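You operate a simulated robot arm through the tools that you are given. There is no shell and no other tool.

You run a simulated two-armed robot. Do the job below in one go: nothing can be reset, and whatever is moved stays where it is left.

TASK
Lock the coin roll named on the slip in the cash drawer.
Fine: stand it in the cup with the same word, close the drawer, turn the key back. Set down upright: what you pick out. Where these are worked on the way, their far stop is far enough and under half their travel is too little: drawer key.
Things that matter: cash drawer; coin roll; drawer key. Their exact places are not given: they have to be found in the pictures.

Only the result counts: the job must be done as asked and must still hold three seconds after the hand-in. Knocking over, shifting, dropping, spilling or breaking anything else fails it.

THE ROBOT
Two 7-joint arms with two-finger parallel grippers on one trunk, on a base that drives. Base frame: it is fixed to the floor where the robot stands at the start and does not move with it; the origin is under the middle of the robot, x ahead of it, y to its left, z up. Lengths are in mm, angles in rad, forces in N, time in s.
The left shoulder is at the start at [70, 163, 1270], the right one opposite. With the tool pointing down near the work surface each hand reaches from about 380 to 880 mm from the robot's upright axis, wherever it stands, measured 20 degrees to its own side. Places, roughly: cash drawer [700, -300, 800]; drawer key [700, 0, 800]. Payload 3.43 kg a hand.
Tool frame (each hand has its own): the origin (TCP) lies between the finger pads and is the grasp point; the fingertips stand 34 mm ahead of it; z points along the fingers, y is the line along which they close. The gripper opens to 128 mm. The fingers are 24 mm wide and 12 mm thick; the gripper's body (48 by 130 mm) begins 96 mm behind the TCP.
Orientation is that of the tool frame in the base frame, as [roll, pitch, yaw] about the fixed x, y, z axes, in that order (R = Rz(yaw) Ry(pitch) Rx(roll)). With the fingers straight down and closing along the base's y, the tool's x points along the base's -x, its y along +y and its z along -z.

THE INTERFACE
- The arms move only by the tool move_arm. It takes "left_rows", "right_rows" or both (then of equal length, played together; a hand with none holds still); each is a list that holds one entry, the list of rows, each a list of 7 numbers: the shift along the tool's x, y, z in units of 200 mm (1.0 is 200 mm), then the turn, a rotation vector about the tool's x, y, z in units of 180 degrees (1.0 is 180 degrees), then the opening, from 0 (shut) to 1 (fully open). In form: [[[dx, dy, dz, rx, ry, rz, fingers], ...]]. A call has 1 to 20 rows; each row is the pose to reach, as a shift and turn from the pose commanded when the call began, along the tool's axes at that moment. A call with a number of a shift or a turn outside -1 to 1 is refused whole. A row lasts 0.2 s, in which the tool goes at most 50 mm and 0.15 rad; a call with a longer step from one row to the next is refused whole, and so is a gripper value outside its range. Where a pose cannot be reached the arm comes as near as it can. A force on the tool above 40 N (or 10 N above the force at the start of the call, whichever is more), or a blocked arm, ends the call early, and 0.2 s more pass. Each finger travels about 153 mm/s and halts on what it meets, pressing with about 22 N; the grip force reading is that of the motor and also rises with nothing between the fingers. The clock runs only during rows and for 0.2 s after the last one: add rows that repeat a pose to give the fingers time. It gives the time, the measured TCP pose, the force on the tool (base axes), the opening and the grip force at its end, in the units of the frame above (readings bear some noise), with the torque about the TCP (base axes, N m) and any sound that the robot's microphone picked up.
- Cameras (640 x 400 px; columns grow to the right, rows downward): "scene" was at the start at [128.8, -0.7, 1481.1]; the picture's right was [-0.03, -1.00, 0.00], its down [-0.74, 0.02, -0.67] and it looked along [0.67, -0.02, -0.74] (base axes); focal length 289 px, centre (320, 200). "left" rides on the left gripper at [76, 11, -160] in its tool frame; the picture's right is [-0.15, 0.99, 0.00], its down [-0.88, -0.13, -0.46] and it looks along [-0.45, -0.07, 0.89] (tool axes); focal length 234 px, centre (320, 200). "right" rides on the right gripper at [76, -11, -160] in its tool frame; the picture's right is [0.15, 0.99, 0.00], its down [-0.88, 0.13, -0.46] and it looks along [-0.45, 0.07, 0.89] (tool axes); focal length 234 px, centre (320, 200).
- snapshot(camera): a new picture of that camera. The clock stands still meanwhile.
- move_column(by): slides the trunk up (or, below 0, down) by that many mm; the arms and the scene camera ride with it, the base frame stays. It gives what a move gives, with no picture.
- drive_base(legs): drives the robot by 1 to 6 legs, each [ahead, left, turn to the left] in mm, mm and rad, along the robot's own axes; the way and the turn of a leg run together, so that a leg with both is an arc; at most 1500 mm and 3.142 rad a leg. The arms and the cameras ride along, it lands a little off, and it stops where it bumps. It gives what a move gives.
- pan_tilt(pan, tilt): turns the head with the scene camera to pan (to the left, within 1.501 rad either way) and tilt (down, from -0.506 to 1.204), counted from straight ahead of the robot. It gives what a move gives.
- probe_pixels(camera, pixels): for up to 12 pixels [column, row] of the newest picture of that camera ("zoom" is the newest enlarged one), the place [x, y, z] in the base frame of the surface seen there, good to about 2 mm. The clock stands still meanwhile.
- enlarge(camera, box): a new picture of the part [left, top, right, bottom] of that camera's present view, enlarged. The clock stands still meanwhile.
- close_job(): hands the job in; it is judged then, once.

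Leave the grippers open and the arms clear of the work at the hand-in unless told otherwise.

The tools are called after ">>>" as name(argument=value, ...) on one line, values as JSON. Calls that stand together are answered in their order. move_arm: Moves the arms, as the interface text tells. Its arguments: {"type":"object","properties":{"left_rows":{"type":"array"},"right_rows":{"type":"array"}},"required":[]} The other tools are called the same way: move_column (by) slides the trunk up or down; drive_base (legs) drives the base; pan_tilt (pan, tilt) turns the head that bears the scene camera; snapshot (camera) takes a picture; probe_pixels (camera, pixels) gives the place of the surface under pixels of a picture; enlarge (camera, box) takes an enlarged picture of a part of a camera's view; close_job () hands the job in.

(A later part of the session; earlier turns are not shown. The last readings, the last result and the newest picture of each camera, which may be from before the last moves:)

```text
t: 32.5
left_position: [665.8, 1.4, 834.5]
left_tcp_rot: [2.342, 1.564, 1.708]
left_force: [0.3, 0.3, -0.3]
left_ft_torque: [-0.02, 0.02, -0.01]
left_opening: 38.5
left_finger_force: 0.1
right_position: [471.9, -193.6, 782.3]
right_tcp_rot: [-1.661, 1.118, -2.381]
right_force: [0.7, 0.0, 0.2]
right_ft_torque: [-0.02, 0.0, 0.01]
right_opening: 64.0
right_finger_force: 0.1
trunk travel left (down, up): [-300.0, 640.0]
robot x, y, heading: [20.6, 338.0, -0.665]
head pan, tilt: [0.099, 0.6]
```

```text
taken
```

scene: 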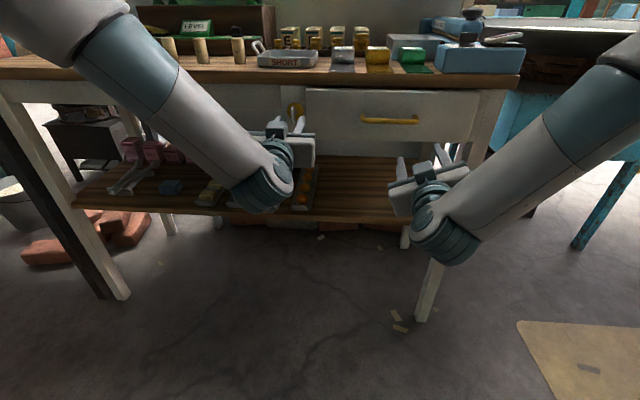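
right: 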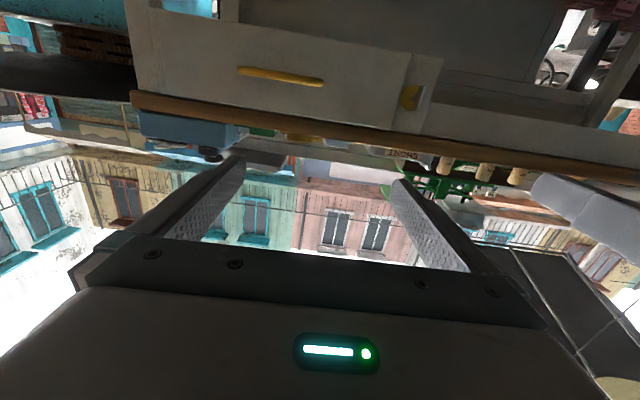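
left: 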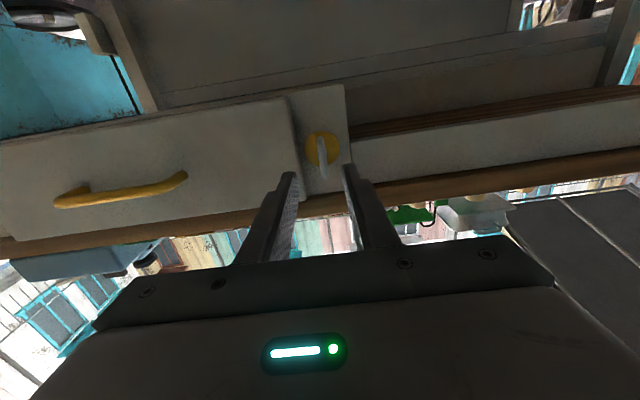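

It reached s≈400, z≈835, depth 532 with good alignment. Now I feed forward 52 mm with fingers 32 mm apart; fingertips end at depth 618, short of the drawer face (623).

>>> move_arm(left_rows=[[[0.005, 0.022, 0.06, 0.002, 0, 0, 0.27], [0.01, 0.022, 0.13, 0.002, 0, 0, 0.27], [0.01, 0.022, 0.2, 0.002, 0, 0, 0.27], [0.01, 0.022, 0.26, 0.002, 0, 0, 0.27], [0.01, 0.022, 0.26, 0.002, 0, 0, 0.27]]])

>>> snapshot(camera="left")

>>> enlarge(camera="scene", box=[255, 85, 335, 145])

```text
t: 33.6
left_position: [703.1, -35.3, 842.4]
left_tcp_rot: [2.552, 1.561, 1.916]
left_force: [0.1, 0.3, -0.3]
left_ft_torque: [-0.06, 0.02, 0.03]
left_opening: 34.8
left_finger_force: 0.0
left hand out of reach, approached as far as the arm can: row 1, 2, 3, 4, 5
right_position: [471.8, -192.9, 783.6]
right_tcp_rot: [-1.662, 1.118, -2.382]
right_force: [-0.4, 0.0, 0.5]
right_ft_torque: [0.03, 0.01, -0.04]
right_opening: 63.8
right_finger_force: 0.0
trunk travel left (down, up): [-300.0, 640.0]
robot x, y, heading: [18.1, 339.2, -0.663]
head pan, tilt: [0.099, 0.6]
```

```text
taken
```

left: 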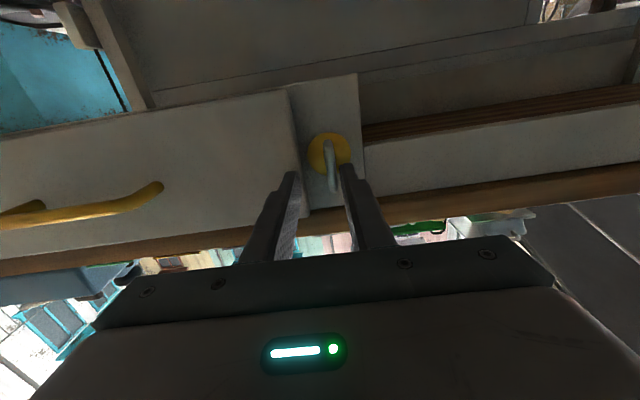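

```text
6.67 times, centred on (295, 115) of scene
```

zoom: 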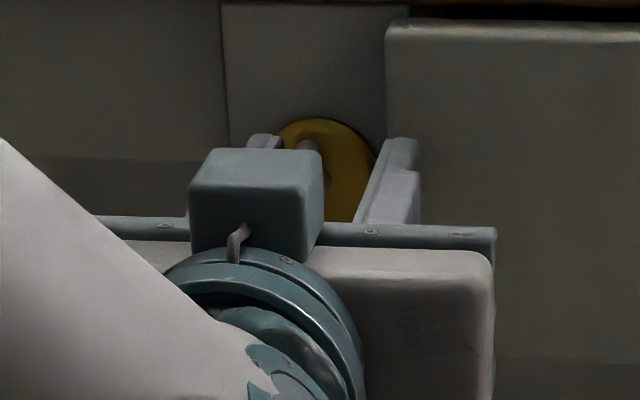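

The hand sits at s≈393, z≈842, 11 mm right and 9 mm above the key axis because of the arm's limit, though with the plate between the fingers. I shift it as a whole: base 11 mm left, trunk 9 mm down.

>>> drive_base(legs=[[0, 11, 0]])

>>> move_column(by=-9)

>>> snapshot(camera="left")

>>> enlarge(camera="scene", box=[255, 85, 335, 145])

```text
t: 34.4
left_position: [710.5, -26.5, 841.7]
left_tcp_rot: [2.623, 1.56, 1.987]
left_force: [0.1, -0.3, -0.3]
left_ft_torque: [0.03, 0.0, -0.03]
left_opening: 34.5
left_finger_force: 0.0
right_position: [477.7, -184.6, 783.3]
right_tcp_rot: [-1.661, 1.116, -2.381]
right_force: [-0.5, -0.4, 0.0]
right_ft_torque: [0.0, 0.03, -0.04]
right_opening: 64.2
right_finger_force: 0.0
trunk travel left (down, up): [-300.0, 640.0]
robot x, y, heading: [26.5, 348.9, -0.665]
head pan, tilt: [0.099, 0.6]
```

```text
t: 35.0
left_position: [710.4, -27.2, 833.6]
left_tcp_rot: [2.548, 1.559, 1.909]
left_force: [-0.4, 0.1, 0.4]
left_ft_torque: [0.01, 0.02, 0.04]
left_opening: 34.6
left_finger_force: 0.0
right_position: [478.0, -184.9, 773.7]
right_tcp_rot: [-1.66, 1.118, -2.381]
right_force: [-0.3, -1.1, -0.4]
right_ft_torque: [0.03, 0.02, 0.0]
right_opening: 63.8
right_finger_force: 0.1
trunk travel left (down, up): [-291.0, 649.0]
robot x, y, heading: [27.8, 345.4, -0.665]
head pan, tilt: [0.099, 0.6]
```

```text
taken
```

left: 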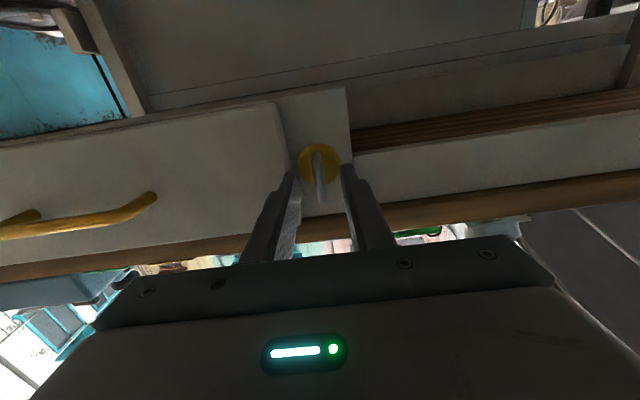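

```text
6.67 times, centred on (295, 115) of scene
```

zoom: 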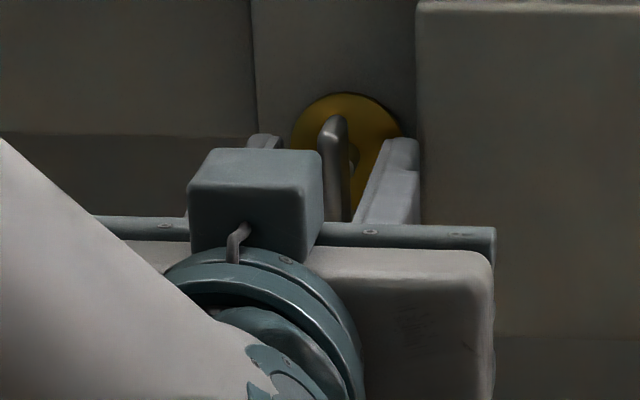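

The key is now centred between the fingers (s≈404, z≈834, depth 585). I close the left gripper on it.

>>> move_arm(left_rows=[[[0, 0, 0, 0, 0, 0, 0.15], [0, 0, 0, 0, 0, 0, 0.05], [0, 0, 0, 0, 0, 0, 0], [0, 0, 0, 0, 0, 0, 0]]])

>>> snapshot(camera="left")

```text
t: 36.0
left_position: [710.8, -27.8, 831.6]
left_tcp_rot: [2.581, 1.562, 1.944]
left_force: [1.6, 0.8, -0.8]
left_ft_torque: [0.05, 0.09, -0.89]
left_opening: 7.8
left_finger_force: 42.2
right_position: [478.9, -185.1, 773.9]
right_tcp_rot: [-1.662, 1.117, -2.38]
right_force: [0.2, -0.8, -0.1]
right_ft_torque: [0.02, -0.02, -0.02]
right_opening: 64.0
right_finger_force: 0.0
trunk travel left (down, up): [-291.0, 649.0]
robot x, y, heading: [25.6, 346.8, -0.662]
head pan, tilt: [0.099, 0.6]
```

```text
taken
```

left: 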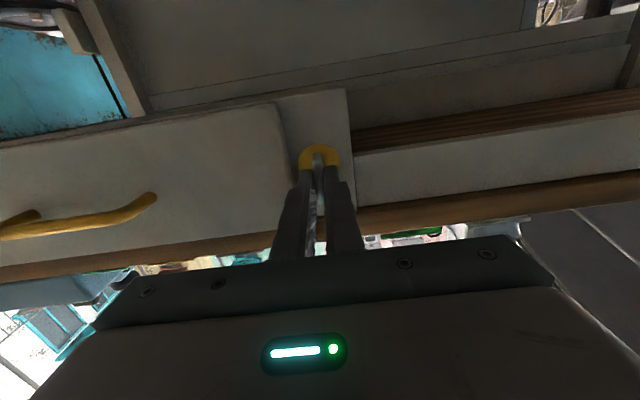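

The key is held (opening 7.8 mm). I try turning it clockwise, as seen from the robot, by about 20° and read the torque.

>>> move_arm(left_rows=[[[0, 0, 0, 0, 0, 0.03, 0], [0, 0, 0, 0, 0, 0.06, 0], [0, 0, 0, 0, 0, 0.09, 0], [0, 0, 0, 0, 0, 0.12, 0], [0, 0, 0, 0, 0, 0.12, 0]]])

>>> snapshot(camera="left")

```text
t: 37.2
left_position: [710.2, -28.0, 833.6]
left_tcp_rot: [1.594, 1.187, 0.957]
left_force: [-1.2, -4.7, -3.2]
left_ft_torque: [-0.41, -0.58, -0.91]
left_opening: 7.6
left_finger_force: 41.4
right_position: [477.6, -186.1, 774.1]
right_tcp_rot: [-1.664, 1.117, -2.381]
right_force: [0.4, 0.9, 0.1]
right_ft_torque: [-0.01, -0.01, 0.01]
right_opening: 63.9
right_finger_force: 0.0
trunk travel left (down, up): [-291.0, 649.0]
robot x, y, heading: [30.6, 346.9, -0.669]
head pan, tilt: [0.099, 0.6]
```

```text
taken
```

left: 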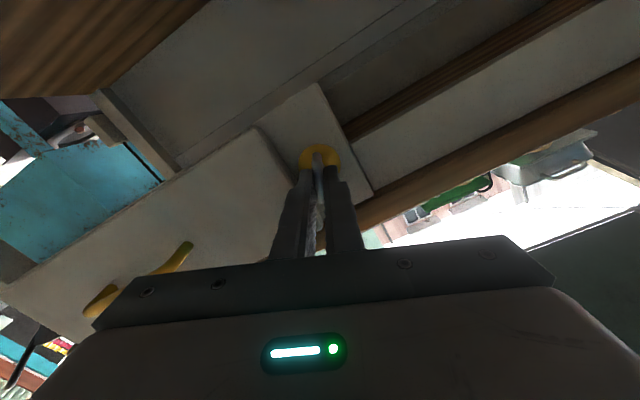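

The key turns freely clockwise (22°, almost no torque about its axis). I continue to about 90°.

>>> move_arm(left_rows=[[[0, 0, 0, 0, 0, 0.03, 0], [0, 0, 0, 0, 0, 0.06, 0], [0, 0, 0, 0, 0, 0.09, 0], [0, 0, 0, 0, 0, 0.12, 0], [0, 0, 0, 0, 0, 0.15, 0], [0, 0, 0, 0, 0, 0.18, 0], [0, 0, 0, 0, 0, 0.21, 0], [0, 0, 0, 0, 0, 0.21, 0]]])

>>> snapshot(camera="left")

```text
t: 39.0
left_position: [709.1, -28.4, 832.0]
left_tcp_rot: [1.584, 0.525, 0.938]
left_force: [-16.2, -9.8, -11.6]
left_ft_torque: [-0.06, 0.03, 0.74]
left_opening: 8.0
left_finger_force: 42.1
right_position: [477.0, -185.5, 772.9]
right_tcp_rot: [-1.663, 1.119, -2.381]
right_force: [-0.4, -0.9, 0.3]
right_ft_torque: [0.03, 0.02, 0.01]
right_opening: 63.8
right_finger_force: 0.0
trunk travel left (down, up): [-291.0, 649.0]
robot x, y, heading: [23.5, 349.3, -0.664]
head pan, tilt: [0.099, 0.6]
```

```text
taken
```

left: 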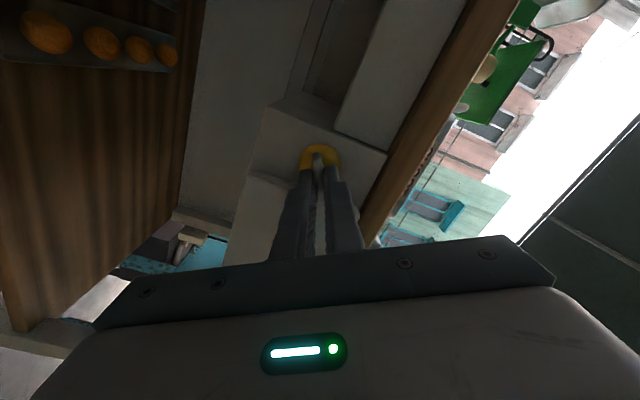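

About 60° turned, the key is following. There's a sideways load of ~18 N, so I ease the hand about 3 mm while turning the remaining 30°.

>>> move_arm(left_rows=[[[-0.004, -0.008, 0, 0, 0, 0.03, 0], [-0.008, -0.016, 0, 0, 0, 0.06, 0], [-0.008, -0.016, 0, 0, 0, 0.09, 0], [-0.008, -0.016, 0, 0, 0, 0.12, 0], [-0.008, -0.016, 0, 0, 0, 0.15, 0], [-0.008, -0.016, 0, 0, 0, 0.17, 0], [-0.008, -0.016, 0, 0, 0, 0.17, 0]]])

>>> snapshot(camera="left")

```text
t: 40.6
left_position: [709.7, -29.8, 830.4]
left_tcp_rot: [1.581, -0.007, 0.933]
left_force: [-11.8, 0.5, -15.1]
left_ft_torque: [-0.65, -0.2, 0.62]
left_opening: 7.8
left_finger_force: 41.7
right_position: [478.2, -185.2, 773.7]
right_tcp_rot: [-1.665, 1.117, -2.382]
right_force: [-1.1, -0.5, 1.1]
right_ft_torque: [0.03, -0.02, -0.01]
right_opening: 64.0
right_finger_force: 0.0
trunk travel left (down, up): [-291.0, 649.0]
robot x, y, heading: [28.5, 348.8, -0.663]
head pan, tilt: [0.099, 0.6]
```

```text
taken
```

left: 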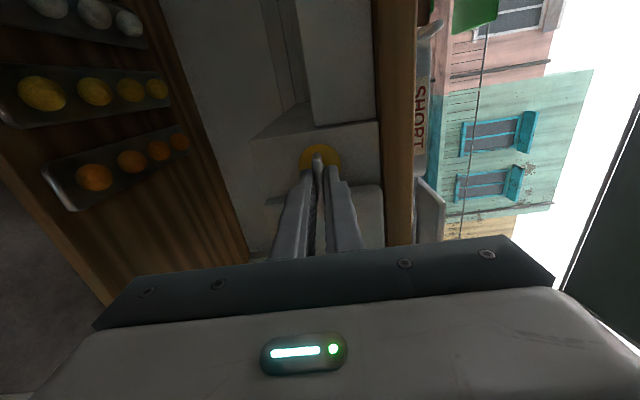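

The key is at about 90°, with a small opposing torque of ~0.4 N m. I turn slightly further to check that this is its stop.

>>> move_arm(left_rows=[[[0, 0, 0, 0, 0, 0.025, 0], [0, 0, 0, 0, 0, 0.05, 0], [0, 0, 0, 0, 0, 0.075, 0], [0, 0, 0, 0, 0, 0.075, 0]]])

>>> enlarge(camera="left", box=[270, 120, 370, 200])

```text
t: 41.6
left_position: [709.1, -28.7, 830.5]
left_tcp_rot: [1.581, -0.242, 0.932]
left_force: [-7.9, 0.2, -16.3]
left_ft_torque: [-1.46, 0.25, 0.27]
left_opening: 13.0
left_finger_force: 45.5
right_position: [478.6, -186.1, 772.4]
right_tcp_rot: [-1.665, 1.118, -2.383]
right_force: [0.5, -0.4, -0.3]
right_ft_torque: [0.01, 0.02, 0.02]
right_opening: 63.7
right_finger_force: 0.0
trunk travel left (down, up): [-291.0, 649.0]
robot x, y, heading: [23.9, 345.5, -0.665]
head pan, tilt: [0.099, 0.6]
```

```text
5.00 times, centred on (320, 160) of left
```

zoom: 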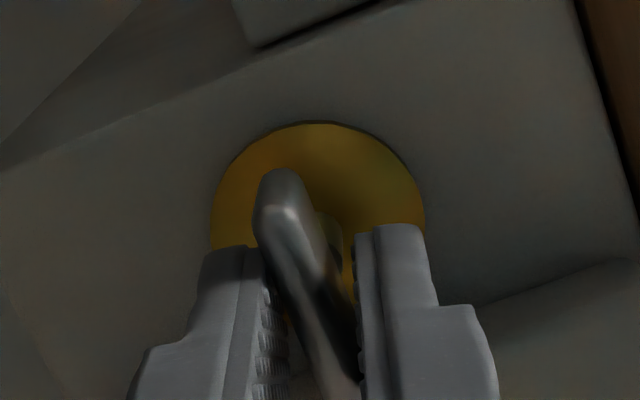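

The opening rose to 13 mm and torque to 1.3 N m with the bow staying behind, so the key is at its far stop (horizontal). I turn the hand back those few degrees, open, and withdraw.

>>> move_arm(left_rows=[[[0, 0, 0, 0, 0, -0.03, 0.02], [0, 0, 0, 0, 0, -0.065, 0.05], [0, 0, 0, 0, 0, -0.075, 0.2], [0, 0, 0, 0, 0, -0.075, 0.3], [0, 0, 0, 0, 0, -0.075, 0.3], [0, 0, -0.12, 0, 0, -0.075, 0.3], [0, 0, -0.24, 0, 0, -0.075, 0.3], [0, 0, -0.3, 0, 0, -0.075, 0.3], [0, 0, -0.3, 0, 0, -0.075, 0.3]]])

>>> snapshot(camera="left")

>>> snapshot(camera="scene")

```text
t: 43.6
left_position: [658.5, 6.7, 832.3]
left_tcp_rot: [1.578, -0.005, 0.933]
left_force: [-0.7, -0.5, 0.0]
left_ft_torque: [0.0, 0.01, -0.02]
left_opening: 38.3
left_finger_force: 0.0
right_position: [478.1, -184.7, 773.5]
right_tcp_rot: [-1.662, 1.117, -2.381]
right_force: [-0.7, 0.0, 1.0]
right_ft_torque: [0.03, -0.01, 0.01]
right_opening: 64.0
right_finger_force: 0.0
trunk travel left (down, up): [-291.0, 649.0]
robot x, y, heading: [25.8, 346.0, -0.663]
head pan, tilt: [0.099, 0.6]
```

```text
taken
```

left: 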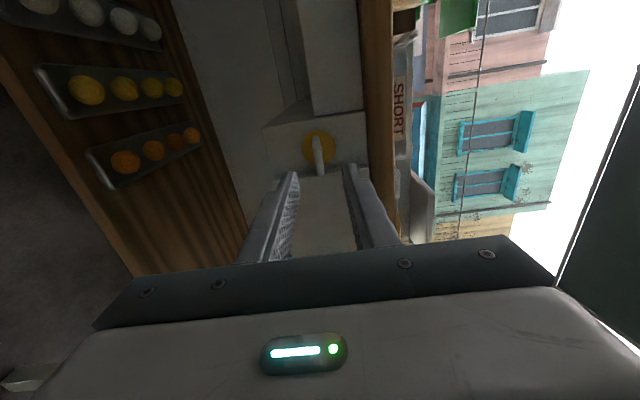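

```text
taken
```

scene: 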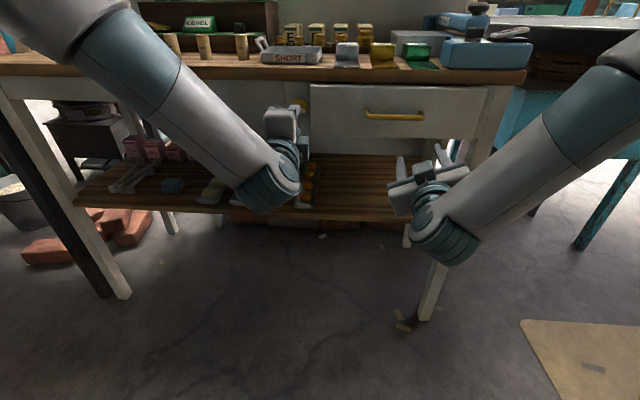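

The key bow is horizontal now and the left hand is clear. Next I level the right hand, roll it so the fingers close vertically, and bring it in front of the drawer handle (s≈181, z≈832, depth 500).

>>> move_arm(right_rows=[[[-0.04, 0.007, 0, -0.0004, -0.0035, -0.0396, 0.5], [-0.08, 0.015, 0, -0.0009, -0.007, -0.079, 0.5], [-0.12, 0.022, 0, -0.0013, -0.0105, -0.119, 0.5], [-0.16, 0.03, 0, -0.0018, -0.014, -0.158, 0.5], [-0.2, 0.037, 0, -0.0022, -0.0175, -0.198, 0.5], [-0.24, 0.045, 0, -0.0026, -0.021, -0.238, 0.5], [-0.28, 0.052, 0, -0.003, -0.0245, -0.277, 0.5], [-0.32, 0.06, 0, -0.0035, -0.028, -0.317, 0.5], [-0.358, 0.067, 0.0025, -0.004, -0.0317, -0.3563, 0.5], [-0.358, 0.067, 0.0025, -0.004, -0.0317, -0.3563, 0.5]]])

>>> snapshot(camera="right")

>>> snapshot(camera="scene")

```text
t: 45.8
left_position: [658.3, 6.2, 831.6]
left_tcp_rot: [1.578, -0.006, 0.933]
left_force: [0.5, -0.4, 0.9]
left_ft_torque: [-0.01, -0.01, 0.02]
left_opening: 38.4
left_finger_force: 0.1
right_position: [508.2, -155.0, 831.6]
right_tcp_rot: [-1.57, -0.001, -2.213]
right_force: [-0.4, -0.3, -0.3]
right_ft_torque: [0.0, 0.02, 0.04]
right_opening: 64.0
right_finger_force: 0.2
trunk travel left (down, up): [-291.0, 649.0]
robot x, y, heading: [26.7, 350.1, -0.662]
head pan, tilt: [0.099, 0.6]
```

```text
taken
```

right: 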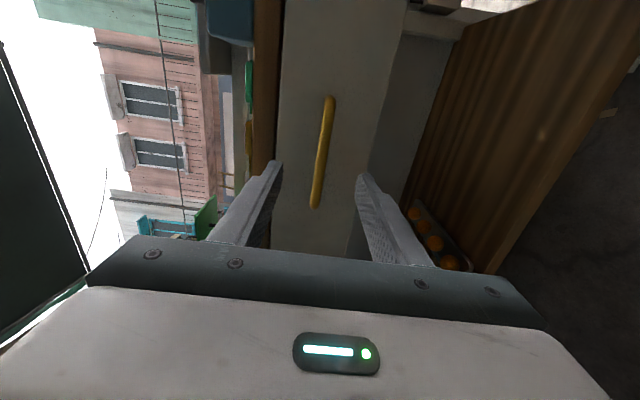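

```text
taken
```

scene: 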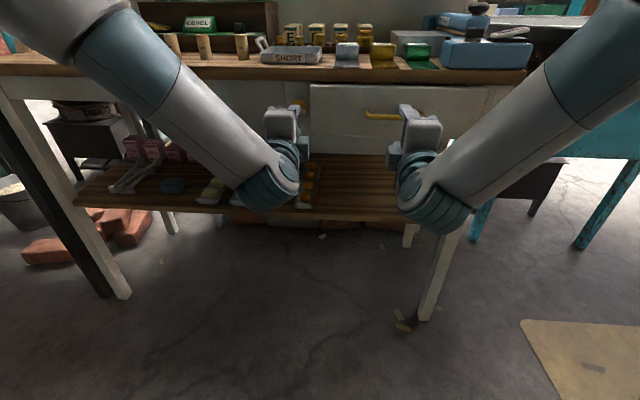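

The right hand is exactly in place and the handle bar lies between its fingers. I probe the bar in the right camera for its exact place.

>>> probe_pixels(camera="right", pixels=[[329, 105], [324, 150], [319, 185], [316, 203], [310, 150], [345, 150]])

```text
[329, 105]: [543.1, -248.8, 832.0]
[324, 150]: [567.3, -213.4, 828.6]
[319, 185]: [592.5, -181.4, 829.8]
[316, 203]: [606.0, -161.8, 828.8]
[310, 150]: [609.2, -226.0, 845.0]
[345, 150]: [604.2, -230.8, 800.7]
```

The bar's front is at depth ≈582, z≈829, s 120–240. I feed the right hand 78 mm forward and close on the bar.

>>> move_arm(right_rows=[[[0, 0.01, 0.1, 0, 0, 0, 0.5], [0, 0.01, 0.2, 0, 0, 0, 0.4], [0, 0.01, 0.3, 0, 0, 0, 0.35], [0, 0.01, 0.39, 0, 0, 0, 0.3], [0, 0.01, 0.39, 0, 0, 0, 0.1], [0, 0.01, 0.39, 0, 0, 0, 0], [0, 0.01, 0.39, 0, 0, 0, 0]]])

>>> snapshot(camera="right")

```text
t: 47.4
left_position: [659.2, 7.0, 831.6]
left_tcp_rot: [1.581, -0.005, 0.933]
left_force: [-0.1, -0.1, -0.8]
left_ft_torque: [0.03, 0.01, 0.01]
left_opening: 38.7
left_finger_force: 0.0
right_position: [570.4, -200.8, 829.3]
right_tcp_rot: [-1.575, -0.001, -2.218]
right_force: [0.9, -1.1, -0.3]
right_ft_torque: [0.0, -0.01, 0.22]
right_opening: 11.2
right_finger_force: 45.0
trunk travel left (down, up): [-291.0, 649.0]
robot x, y, heading: [27.9, 349.0, -0.665]
head pan, tilt: [0.099, 0.6]
```

```text
taken
```

right: 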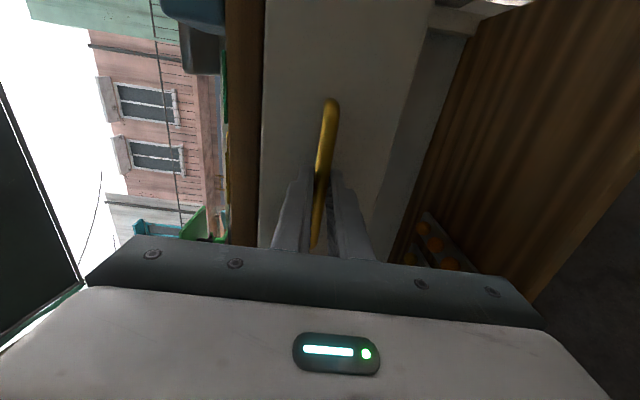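

The bar is held (11 mm). I pull back gently 40 mm, and at the same time move the left hand 80 mm to the left out of the drawer's way.

>>> move_arm(right_rows=[[[0, 0, -0.04, 0, 0, 0, 0], [0, 0, -0.08, 0, 0, 0, 0], [0, 0, -0.12, 0, 0, 0, 0], [0, 0, -0.16, 0, 0, 0, 0], [0, 0, -0.2, 0, 0, 0, 0], [0, 0, -0.2, 0, 0, 0, 0]]], left_rows=[[[0.08, 0, 0, 0, 0, 0, 0.3], [0.16, 0, 0, 0, 0, 0, 0.3], [0.24, 0, 0, 0, 0, 0, 0.3], [0.32, 0, 0, 0, 0, 0, 0.3], [0.4, 0, 0, 0, 0, 0, 0.3], [0.4, 0, 0, 0, 0, 0, 0.3]]])

>>> snapshot(camera="scene")

```text
t: 48.8
left_position: [691.0, 51.7, 851.6]
left_tcp_rot: [1.598, -0.005, 0.954]
left_force: [-0.5, -0.7, -0.2]
left_ft_torque: [-0.03, 0.0, 0.0]
left_opening: 38.4
left_finger_force: 0.2
left hand out of reach, approached as far as the arm can: row 2, 3, 4, 5, 6
right_position: [539.1, -176.6, 830.0]
right_tcp_rot: [-1.573, -0.001, -2.209]
right_force: [2.0, 4.3, -7.7]
right_ft_torque: [0.1, -0.01, 0.22]
right_opening: 11.5
right_finger_force: 45.0
trunk travel left (down, up): [-291.0, 649.0]
robot x, y, heading: [26.4, 345.7, -0.667]
head pan, tilt: [0.099, 0.6]
```

```text
taken
```

scene: 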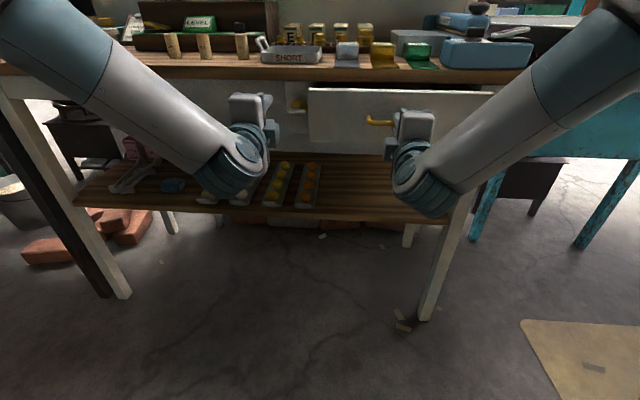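

The drawer slides open freely. I pull a further 110 mm.

>>> move_arm(right_rows=[[[0, 0, -0.07, 0, 0, 0, 0], [0, 0, -0.14, 0, 0, 0, 0], [0, 0, -0.21, 0, 0, 0, 0], [0, 0, -0.28, 0, 0, 0, 0], [0, 0, -0.35, 0, 0, 0, 0], [0, 0, -0.42, 0, 0, 0, 0], [0, 0, -0.49, 0, 0, 0, 0], [0, 0, -0.55, 0, 0, 0, 0], [0, 0, -0.55, 0, 0, 0, 0]]])

>>> snapshot(camera="scene")

```text
t: 50.8
left_position: [692.0, 51.8, 850.9]
left_tcp_rot: [1.599, -0.004, 0.953]
left_force: [-0.1, -0.1, -0.4]
left_ft_torque: [0.03, 0.04, 0.0]
left_opening: 38.4
left_finger_force: 0.1
right_position: [451.2, -109.6, 830.2]
right_tcp_rot: [-1.575, -0.002, -2.211]
right_force: [7.8, 14.0, -16.2]
right_ft_torque: [0.26, 0.07, 0.3]
right_opening: 11.4
right_finger_force: 44.6
trunk travel left (down, up): [-291.0, 649.0]
robot x, y, heading: [23.6, 350.9, -0.665]
head pan, tilt: [0.099, 0.6]
```

```text
taken
```

scene: 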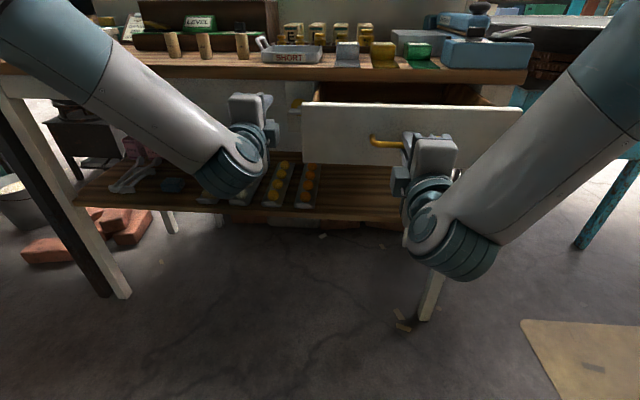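

It's open 150 mm. I pull 50 mm more while easing the small sideways and vertical loads.

>>> move_arm(right_rows=[[[-0.01, 0.01, -0.06, 0, 0, 0, 0], [-0.015, 0.015, -0.12, 0, 0, 0, 0], [-0.015, 0.015, -0.18, 0, 0, 0, 0], [-0.015, 0.015, -0.25, 0, 0, 0, 0], [-0.015, 0.015, -0.25, 0, 0, 0, 0]]])

>>> snapshot(camera="scene")

```text
t: 52.1
left_position: [689.0, 48.7, 852.5]
left_tcp_rot: [1.596, -0.006, 0.953]
left_force: [-0.3, -0.8, -0.1]
left_ft_torque: [0.01, -0.01, 0.01]
left_opening: 38.4
left_finger_force: 0.1
right_position: [424.4, -87.5, 829.6]
right_tcp_rot: [-1.565, -0.001, -2.233]
right_force: [-5.5, -5.7, 3.5]
right_ft_torque: [-0.04, -0.05, -1.5]
right_opening: 11.8
right_finger_force: 44.7
right hand out of reach, approached as far as the arm can: row 3, 4, 5
trunk travel left (down, up): [-291.0, 649.0]
robot x, y, heading: [27.7, 350.4, -0.666]
head pan, tilt: [0.099, 0.6]
stopped in row 5 (right hand): the force on the tool passed its limit at 41 N (the readings are from after the stop); the commanded pose is now the measured one
```

```text
taken
```

scene: 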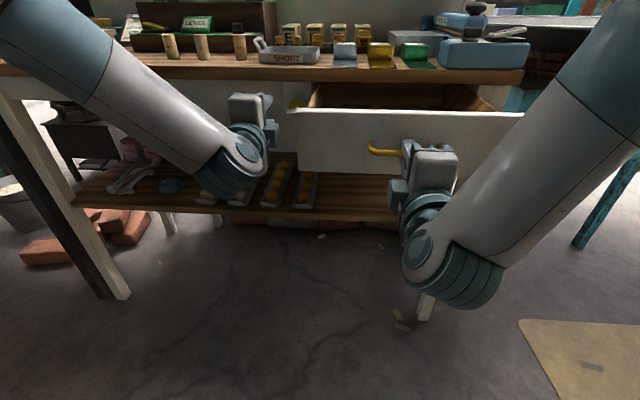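

The drawer is out about 186 mm; the arm is at its near limit. I open the right fingers and try to withdraw the hand.

>>> move_arm(right_rows=[[[0, 0, 0, 0, 0, 0, 0.2], [0, 0, 0, 0, 0, 0, 0.4], [0, 0, 0, 0, 0, 0, 0.5], [0, 0, -0.06, 0, 0, 0, 0.5], [0, 0, -0.12, 0, 0, 0, 0.5], [0, 0, -0.18, 0, 0, 0, 0.5], [0, 0, -0.18, 0, 0, 0, 0.5]]])

>>> snapshot(camera="right")

>>> snapshot(camera="scene")

```text
t: 53.7
left_position: [689.2, 50.3, 852.1]
left_tcp_rot: [1.597, -0.006, 0.953]
left_force: [0.4, 0.2, 0.1]
left_ft_torque: [-0.02, 0.02, -0.01]
left_opening: 38.4
left_finger_force: 0.0
right_position: [427.5, -72.7, 831.3]
right_tcp_rot: [-1.568, -0.003, -2.227]
right_force: [-0.1, 0.1, -0.5]
right_ft_torque: [-0.02, -0.01, -0.01]
right_opening: 64.2
right_finger_force: 0.0
right hand out of reach, approached as far as the arm can: row 4, 5, 6, 7
trunk travel left (down, up): [-291.0, 649.0]
robot x, y, heading: [27.6, 346.3, -0.666]
head pan, tilt: [0.099, 0.6]
```

```text
taken
```

right: 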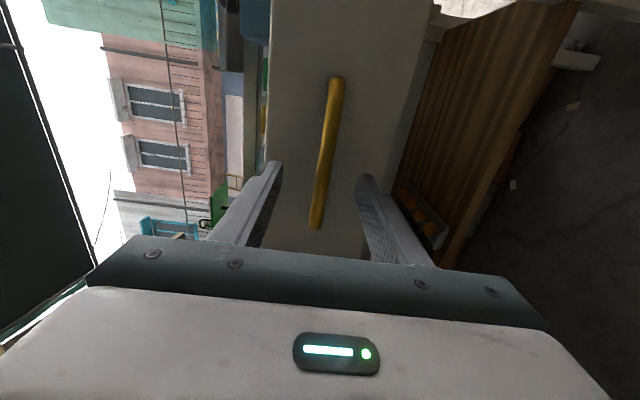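

```text
taken
```

scene: 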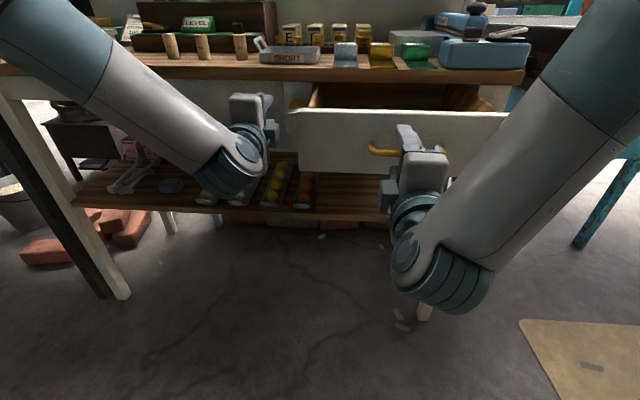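

The fingers still straddle the bar by about 20 mm and the arm can't back further level. Pitching the hand downward frees the wrist: I tilt it 45° down near depth 371, which takes the lower finger out from under the bar.

>>> move_arm(right_rows=[[[0, 0, 0.075, -0.036, 0, 0, 0.5], [0, 0, 0.075, -0.072, 0, 0, 0.5], [0, 0, 0.075, -0.108, 0, 0, 0.5], [0, 0, 0.075, -0.144, 0, 0, 0.5], [0, 0, 0.075, -0.18, 0, 0, 0.5], [0, 0, 0.075, -0.216, 0, 0, 0.5], [0, 0, 0.075, -0.25, 0, 0, 0.5], [0, 0, 0.075, -0.25, 0, 0, 0.5]]])

>>> snapshot(camera="right")

>>> snapshot(camera="scene")

```text
t: 55.5
left_position: [689.1, 48.3, 852.0]
left_tcp_rot: [1.598, -0.005, 0.953]
left_force: [0.8, 1.4, 0.2]
left_ft_torque: [0.01, -0.03, 0.01]
left_opening: 38.4
left_finger_force: 0.1
right_position: [438.8, -82.6, 833.1]
right_tcp_rot: [-2.355, -0.001, -2.224]
right_force: [-0.4, -1.0, 0.1]
right_ft_torque: [-0.01, 0.0, 0.02]
right_opening: 64.1
right_finger_force: 0.1
trunk travel left (down, up): [-291.0, 649.0]
robot x, y, heading: [23.4, 345.3, -0.67]
head pan, tilt: [0.099, 0.6]
```

```text
taken
```

right: 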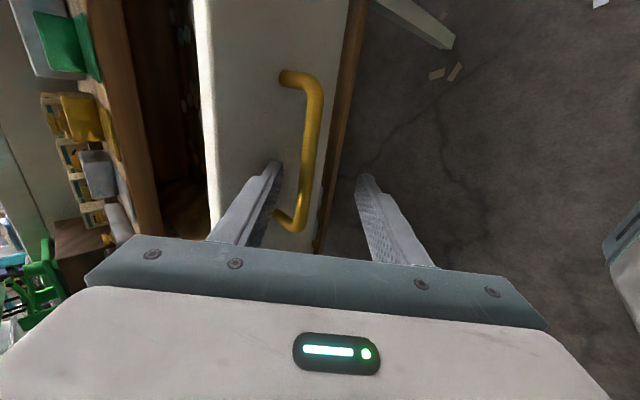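

```text
taken
```

scene: 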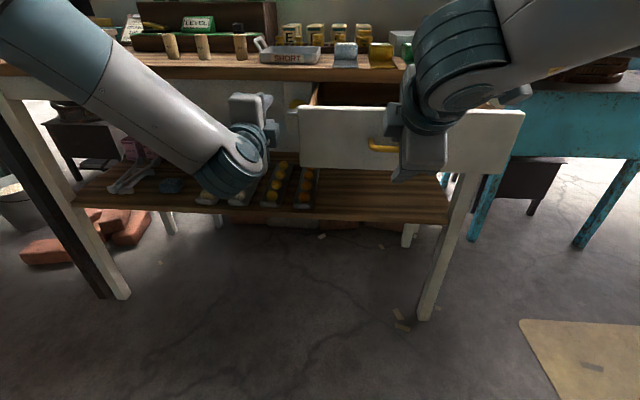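

The hand is tilted 45°. I back it 25 mm so the lower finger leaves the loop, then lift it straight up 160 mm.

>>> move_arm(right_rows=[[[0, 0.044, -0.044, 0, 0, 0, 0.5], [0, 0.088, -0.088, 0, 0, 0, 0.5], [0, 0.088, -0.088, 0, 0, 0, 0.5], [0, 0.018, -0.158, 0, 0, 0, 0.5], [0, -0.053, -0.229, 0, 0, 0, 0.5], [0, -0.194, -0.37, 0, 0, 0, 0.5], [0, -0.335, -0.511, 0, 0, 0, 0.5], [0, -0.476, -0.652, 0, 0, 0, 0.5], [0, -0.476, -0.652, 0, 0, 0, 0.5]]])

>>> snapshot(camera="right")

>>> snapshot(camera="scene")

```text
t: 57.5
left_position: [688.6, 49.3, 851.4]
left_tcp_rot: [1.597, -0.005, 0.953]
left_force: [0.2, 0.5, 0.5]
left_ft_torque: [0.02, 0.0, 0.01]
left_opening: 38.4
left_finger_force: 0.0
right_position: [416.7, -66.6, 862.2]
right_tcp_rot: [-2.354, -0.003, -2.227]
right_force: [-0.3, -0.1, 1.1]
right_ft_torque: [0.01, -0.03, -0.01]
right_opening: 63.9
right_finger_force: 0.1
right hand out of reach, approached as far as the arm can: row 5, 6, 7, 8, 9
trunk travel left (down, up): [-291.0, 649.0]
robot x, y, heading: [25.7, 346.6, -0.669]
head pan, tilt: [0.099, 0.6]
```

```text
taken
```

right: 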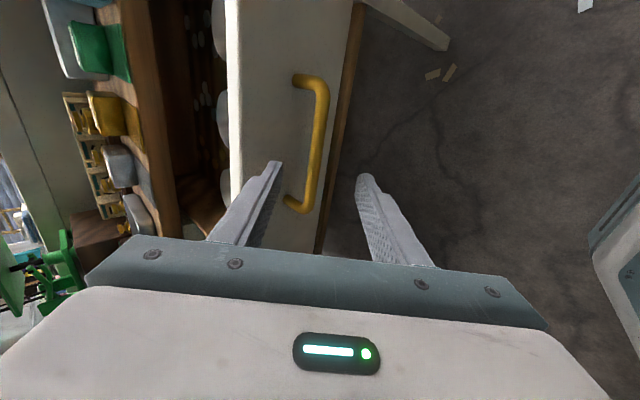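

```text
taken
```

scene: 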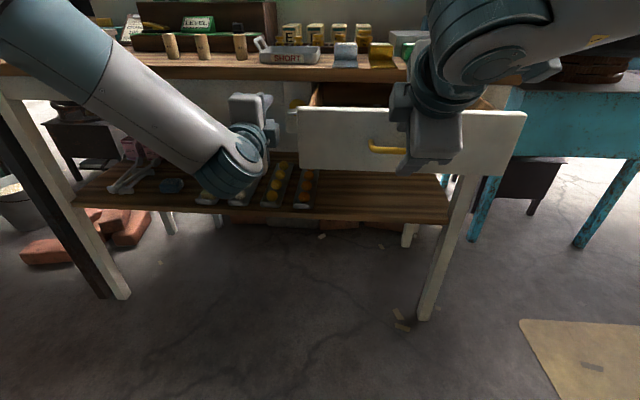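

The hand is clear of the bar (lower fingertip behind it). I raise the trunk 330 mm, lifting both hands well clear and giving the head a view into the drawer.

>>> move_column(by=330)

>>> pan_tilt(pan=-0.1, tilt=0.85)

>>> snapshot(camera="scene")

>>> snapshot(camera="right")

```text
t: 60.8
left_position: [689.7, 49.1, 1182.5]
left_tcp_rot: [1.597, -0.005, 0.952]
left_force: [-0.4, 0.5, -0.2]
left_ft_torque: [-0.02, -0.02, -0.02]
left_opening: 38.5
left_finger_force: 0.1
right_position: [416.8, -66.3, 1191.1]
right_tcp_rot: [-2.354, -0.002, -2.226]
right_force: [-0.7, -0.2, -0.4]
right_ft_torque: [-0.01, -0.01, 0.01]
right_opening: 64.1
right_finger_force: 0.1
trunk travel left (down, up): [-621.0, 319.0]
robot x, y, heading: [27.5, 348.2, -0.665]
head pan, tilt: [0.099, 0.6]
```

```text
t: 61.5
left_position: [688.7, 48.3, 1181.5]
left_tcp_rot: [1.597, -0.004, 0.955]
left_force: [0.0, -0.1, 0.3]
left_ft_torque: [0.02, 0.03, 0.0]
left_opening: 38.6
left_finger_force: 0.0
right_position: [417.4, -66.2, 1191.7]
right_tcp_rot: [-2.351, -0.003, -2.226]
right_force: [0.0, 0.3, 0.5]
right_ft_torque: [0.0, 0.01, 0.0]
right_opening: 64.2
right_finger_force: 0.1
trunk travel left (down, up): [-621.0, 319.0]
robot x, y, heading: [28.3, 348.1, -0.667]
head pan, tilt: [-0.099, 0.85]
```

```text
taken
```

scene: 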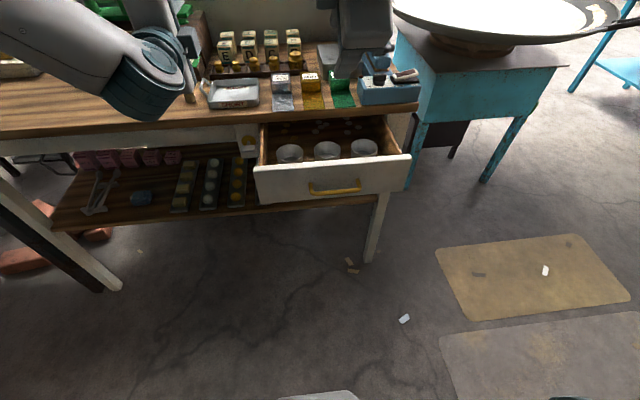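

```text
taken
```

right: 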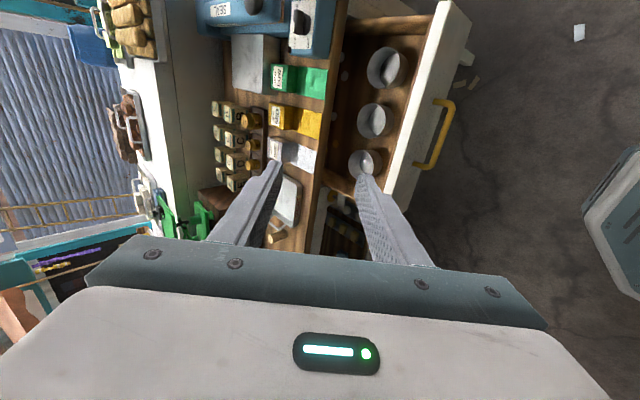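

Three cups stand in the open drawer near (289,152), (326,150), (364,148). I enlarge to read their words and check the key.

>>> enlarge(camera="scene", box=[230, 110, 420, 210])

>>> enlarge(camera="scene", box=[270, 130, 334, 170])

>>> enlarge(camera="scene", box=[320, 130, 384, 170])

>>> enlarge(camera="right", box=[330, 30, 430, 190])

>>> enlarge(camera="scene", box=[232, 130, 264, 160])

```text
3.37 times, centred on (325, 160) of scene
```

zoom: 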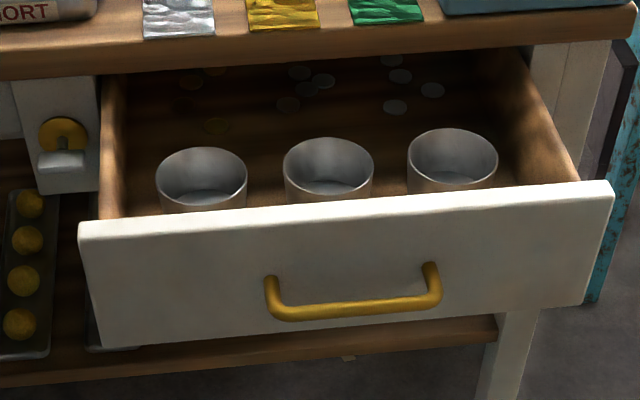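

```text
10.00 times, centred on (302, 150) of scene
```

zoom: 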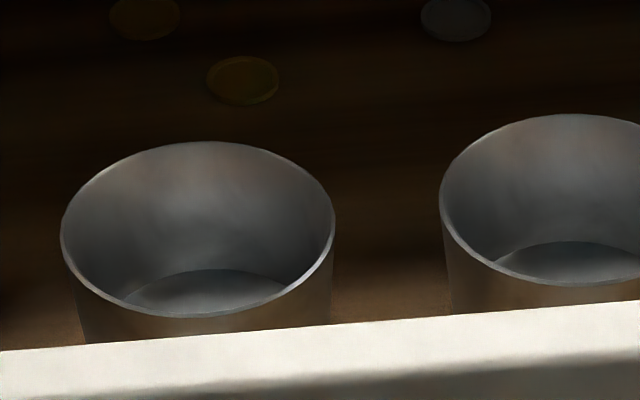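

```text
10.00 times, centred on (352, 150) of scene
```

zoom: 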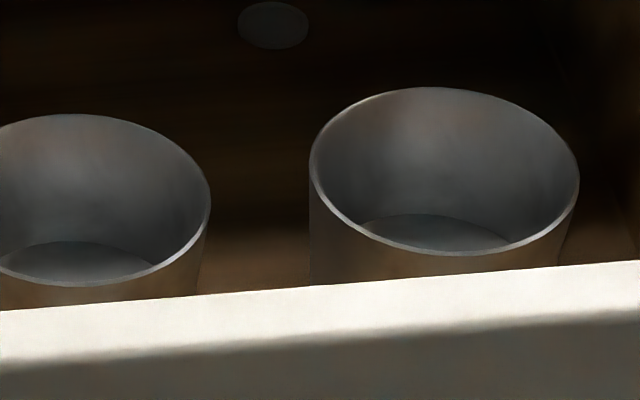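

```text
2.50 times, centred on (380, 110) of right
```

zoom: 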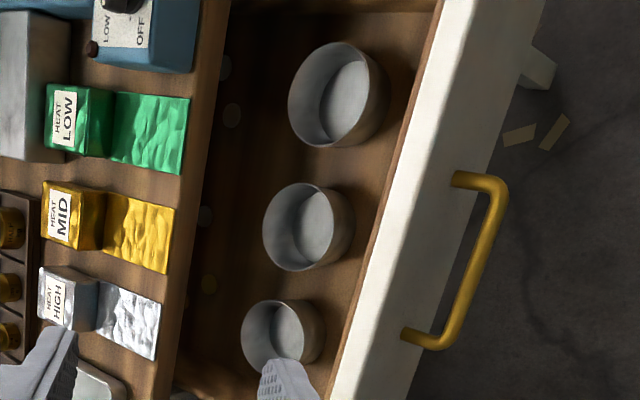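

```text
13.33 times, centred on (248, 145) of scene
```

zoom: 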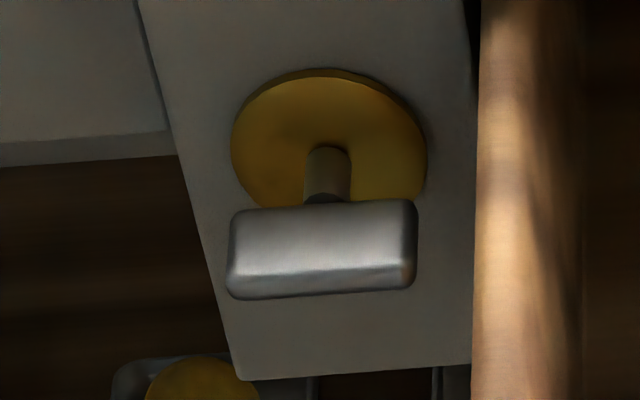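

No words are visible on these sides of the cups; they may be on the sides facing the drawer front or the back. I probe the cups' rims and drawer edges, then bring the right camera above them.

>>> snapshot(camera="scene")

>>> probe_pixels(camera="scene", pixels=[[276, 155], [302, 152], [289, 144], [289, 160], [314, 152], [340, 149], [326, 142], [351, 150], [377, 147], [364, 139], [320, 172], [291, 157]])

>>> probe_pixels(camera="right", pixels=[[365, 163], [375, 123], [387, 70], [405, 130], [440, 40], [395, 190], [345, 180], [360, 100]])

```text
taken
```

scene: 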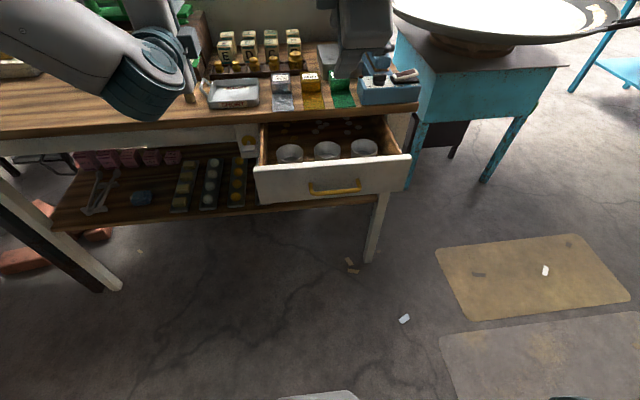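

```text
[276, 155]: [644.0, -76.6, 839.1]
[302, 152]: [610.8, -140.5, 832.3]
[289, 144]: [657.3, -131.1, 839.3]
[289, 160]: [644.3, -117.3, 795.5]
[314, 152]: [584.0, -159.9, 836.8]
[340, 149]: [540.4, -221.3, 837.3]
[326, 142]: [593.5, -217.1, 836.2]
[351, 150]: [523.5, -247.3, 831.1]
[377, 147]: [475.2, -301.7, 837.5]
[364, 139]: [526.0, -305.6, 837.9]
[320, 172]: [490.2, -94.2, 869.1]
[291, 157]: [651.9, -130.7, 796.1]
```

```text
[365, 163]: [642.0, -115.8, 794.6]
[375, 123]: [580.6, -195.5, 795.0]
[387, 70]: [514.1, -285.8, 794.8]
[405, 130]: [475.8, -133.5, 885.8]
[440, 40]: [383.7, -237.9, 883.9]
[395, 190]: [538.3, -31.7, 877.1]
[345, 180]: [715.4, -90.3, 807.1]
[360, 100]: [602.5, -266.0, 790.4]
```

Cups: centres at about s=290, 183 and 77, depth ≈570, rims z≈839, inside floors z≈795. I enlarge each cup's side as seen by the right camera.

>>> enlarge(camera="right", box=[360, 40, 420, 100])

>>> enlarge(camera="right", box=[350, 95, 410, 145])

>>> enlarge(camera="right", box=[340, 140, 400, 190])

```text
6.67 times, centred on (390, 70) of right
```

zoom: 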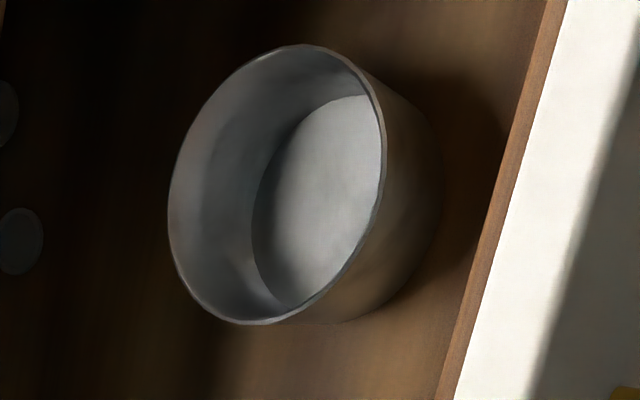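

```text
8.00 times, centred on (380, 120) of right
```

zoom: 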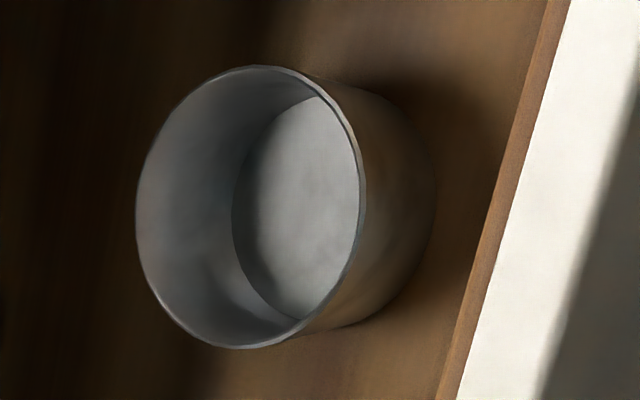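

```text
8.00 times, centred on (370, 165) of right
```

zoom: 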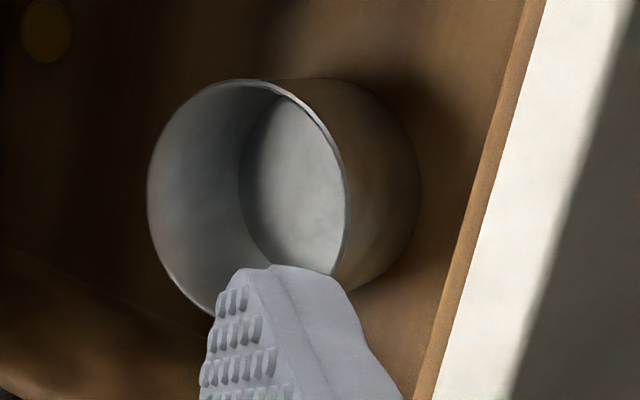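

No words on the robot-facing sides; they must be on the bench-facing sides. I swing the right hand to point straight down further forward, then beyond vertical, so its camera can look back at the cups.

>>> move_arm(right_rows=[[[0, -0.06, 0.06, -0.036, 0, 0, 0.5], [0, -0.12, 0.12, -0.072, 0, 0, 0.5], [0, -0.18, 0.18, -0.108, 0, 0, 0.5], [0, -0.24, 0.24, -0.144, 0, 0, 0.5], [0, -0.3, 0.3, -0.18, 0, 0, 0.5], [0, -0.36, 0.36, -0.216, 0, 0, 0.5], [0, -0.42, 0.42, -0.25, 0, 0, 0.5], [0, -0.46, 0.46, -0.25, 0, 0, 0.5], [0, -0.46, 0.46, -0.25, 0, 0, 0.5]]])

>>> snapshot(camera="right")

```text
t: 63.5
left_position: [689.0, 48.8, 1182.3]
left_tcp_rot: [1.596, -0.008, 0.952]
left_force: [-0.5, 0.2, -0.4]
left_ft_torque: [0.04, -0.02, 0.02]
left_opening: 38.4
left_finger_force: 0.0
right_position: [379.7, 33.8, 1135.8]
right_tcp_rot: [-3.139, 0.0, -2.228]
right_force: [0.0, 0.4, -0.3]
right_ft_torque: [-0.03, 0.02, -0.01]
right_opening: 64.1
right_finger_force: 0.1
right hand out of reach, approached as far as the arm can: row 1, 2, 3, 4, 5, 6, 7, 8, 9
trunk travel left (down, up): [-621.0, 319.0]
robot x, y, heading: [25.2, 347.1, -0.664]
head pan, tilt: [-0.099, 0.85]
```

```text
taken
```

right: 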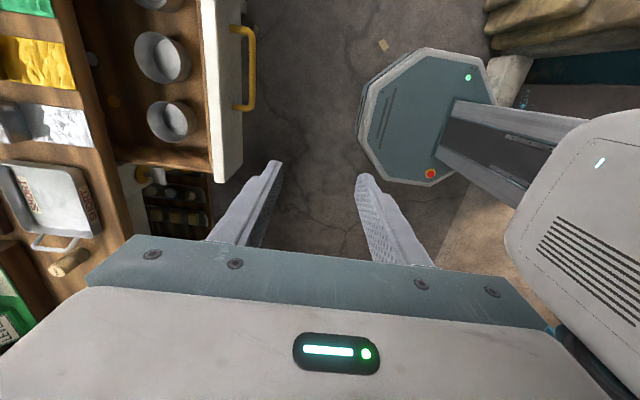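

The hand now points straight down, but the arm lagged at depth ≈284. I repeat the target pose to let it catch up.

>>> move_arm(right_rows=[[[0, 0, 0, 0, 0, 0, 0.5], [0, 0, 0, 0, 0, 0, 0.5], [0, 0, 0, 0, 0, 0, 0.5]]])

>>> snapshot(camera="scene")

```text
t: 64.3
left_position: [688.0, 48.4, 1182.1]
left_tcp_rot: [1.599, -0.004, 0.953]
left_force: [0.2, 0.1, -0.5]
left_ft_torque: [0.0, -0.01, 0.0]
left_opening: 38.5
left_finger_force: 0.1
right_position: [379.9, 32.9, 1134.7]
right_tcp_rot: [-3.136, 0.001, -2.23]
right_force: [0.3, -0.3, 0.5]
right_ft_torque: [0.02, 0.02, -0.02]
right_opening: 63.9
right_finger_force: 0.0
trunk travel left (down, up): [-621.0, 319.0]
robot x, y, heading: [26.4, 344.2, -0.668]
head pan, tilt: [-0.099, 0.85]
```

```text
taken
```

scene: 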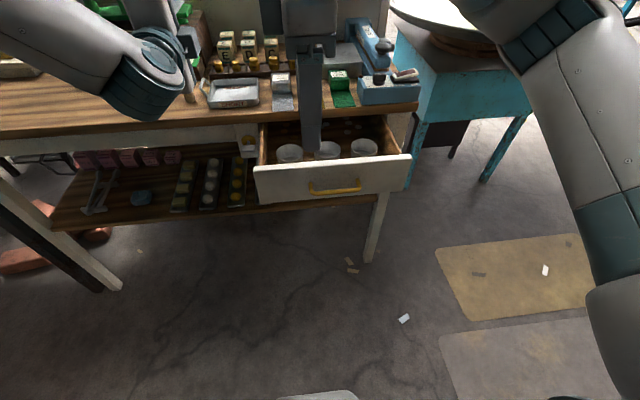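

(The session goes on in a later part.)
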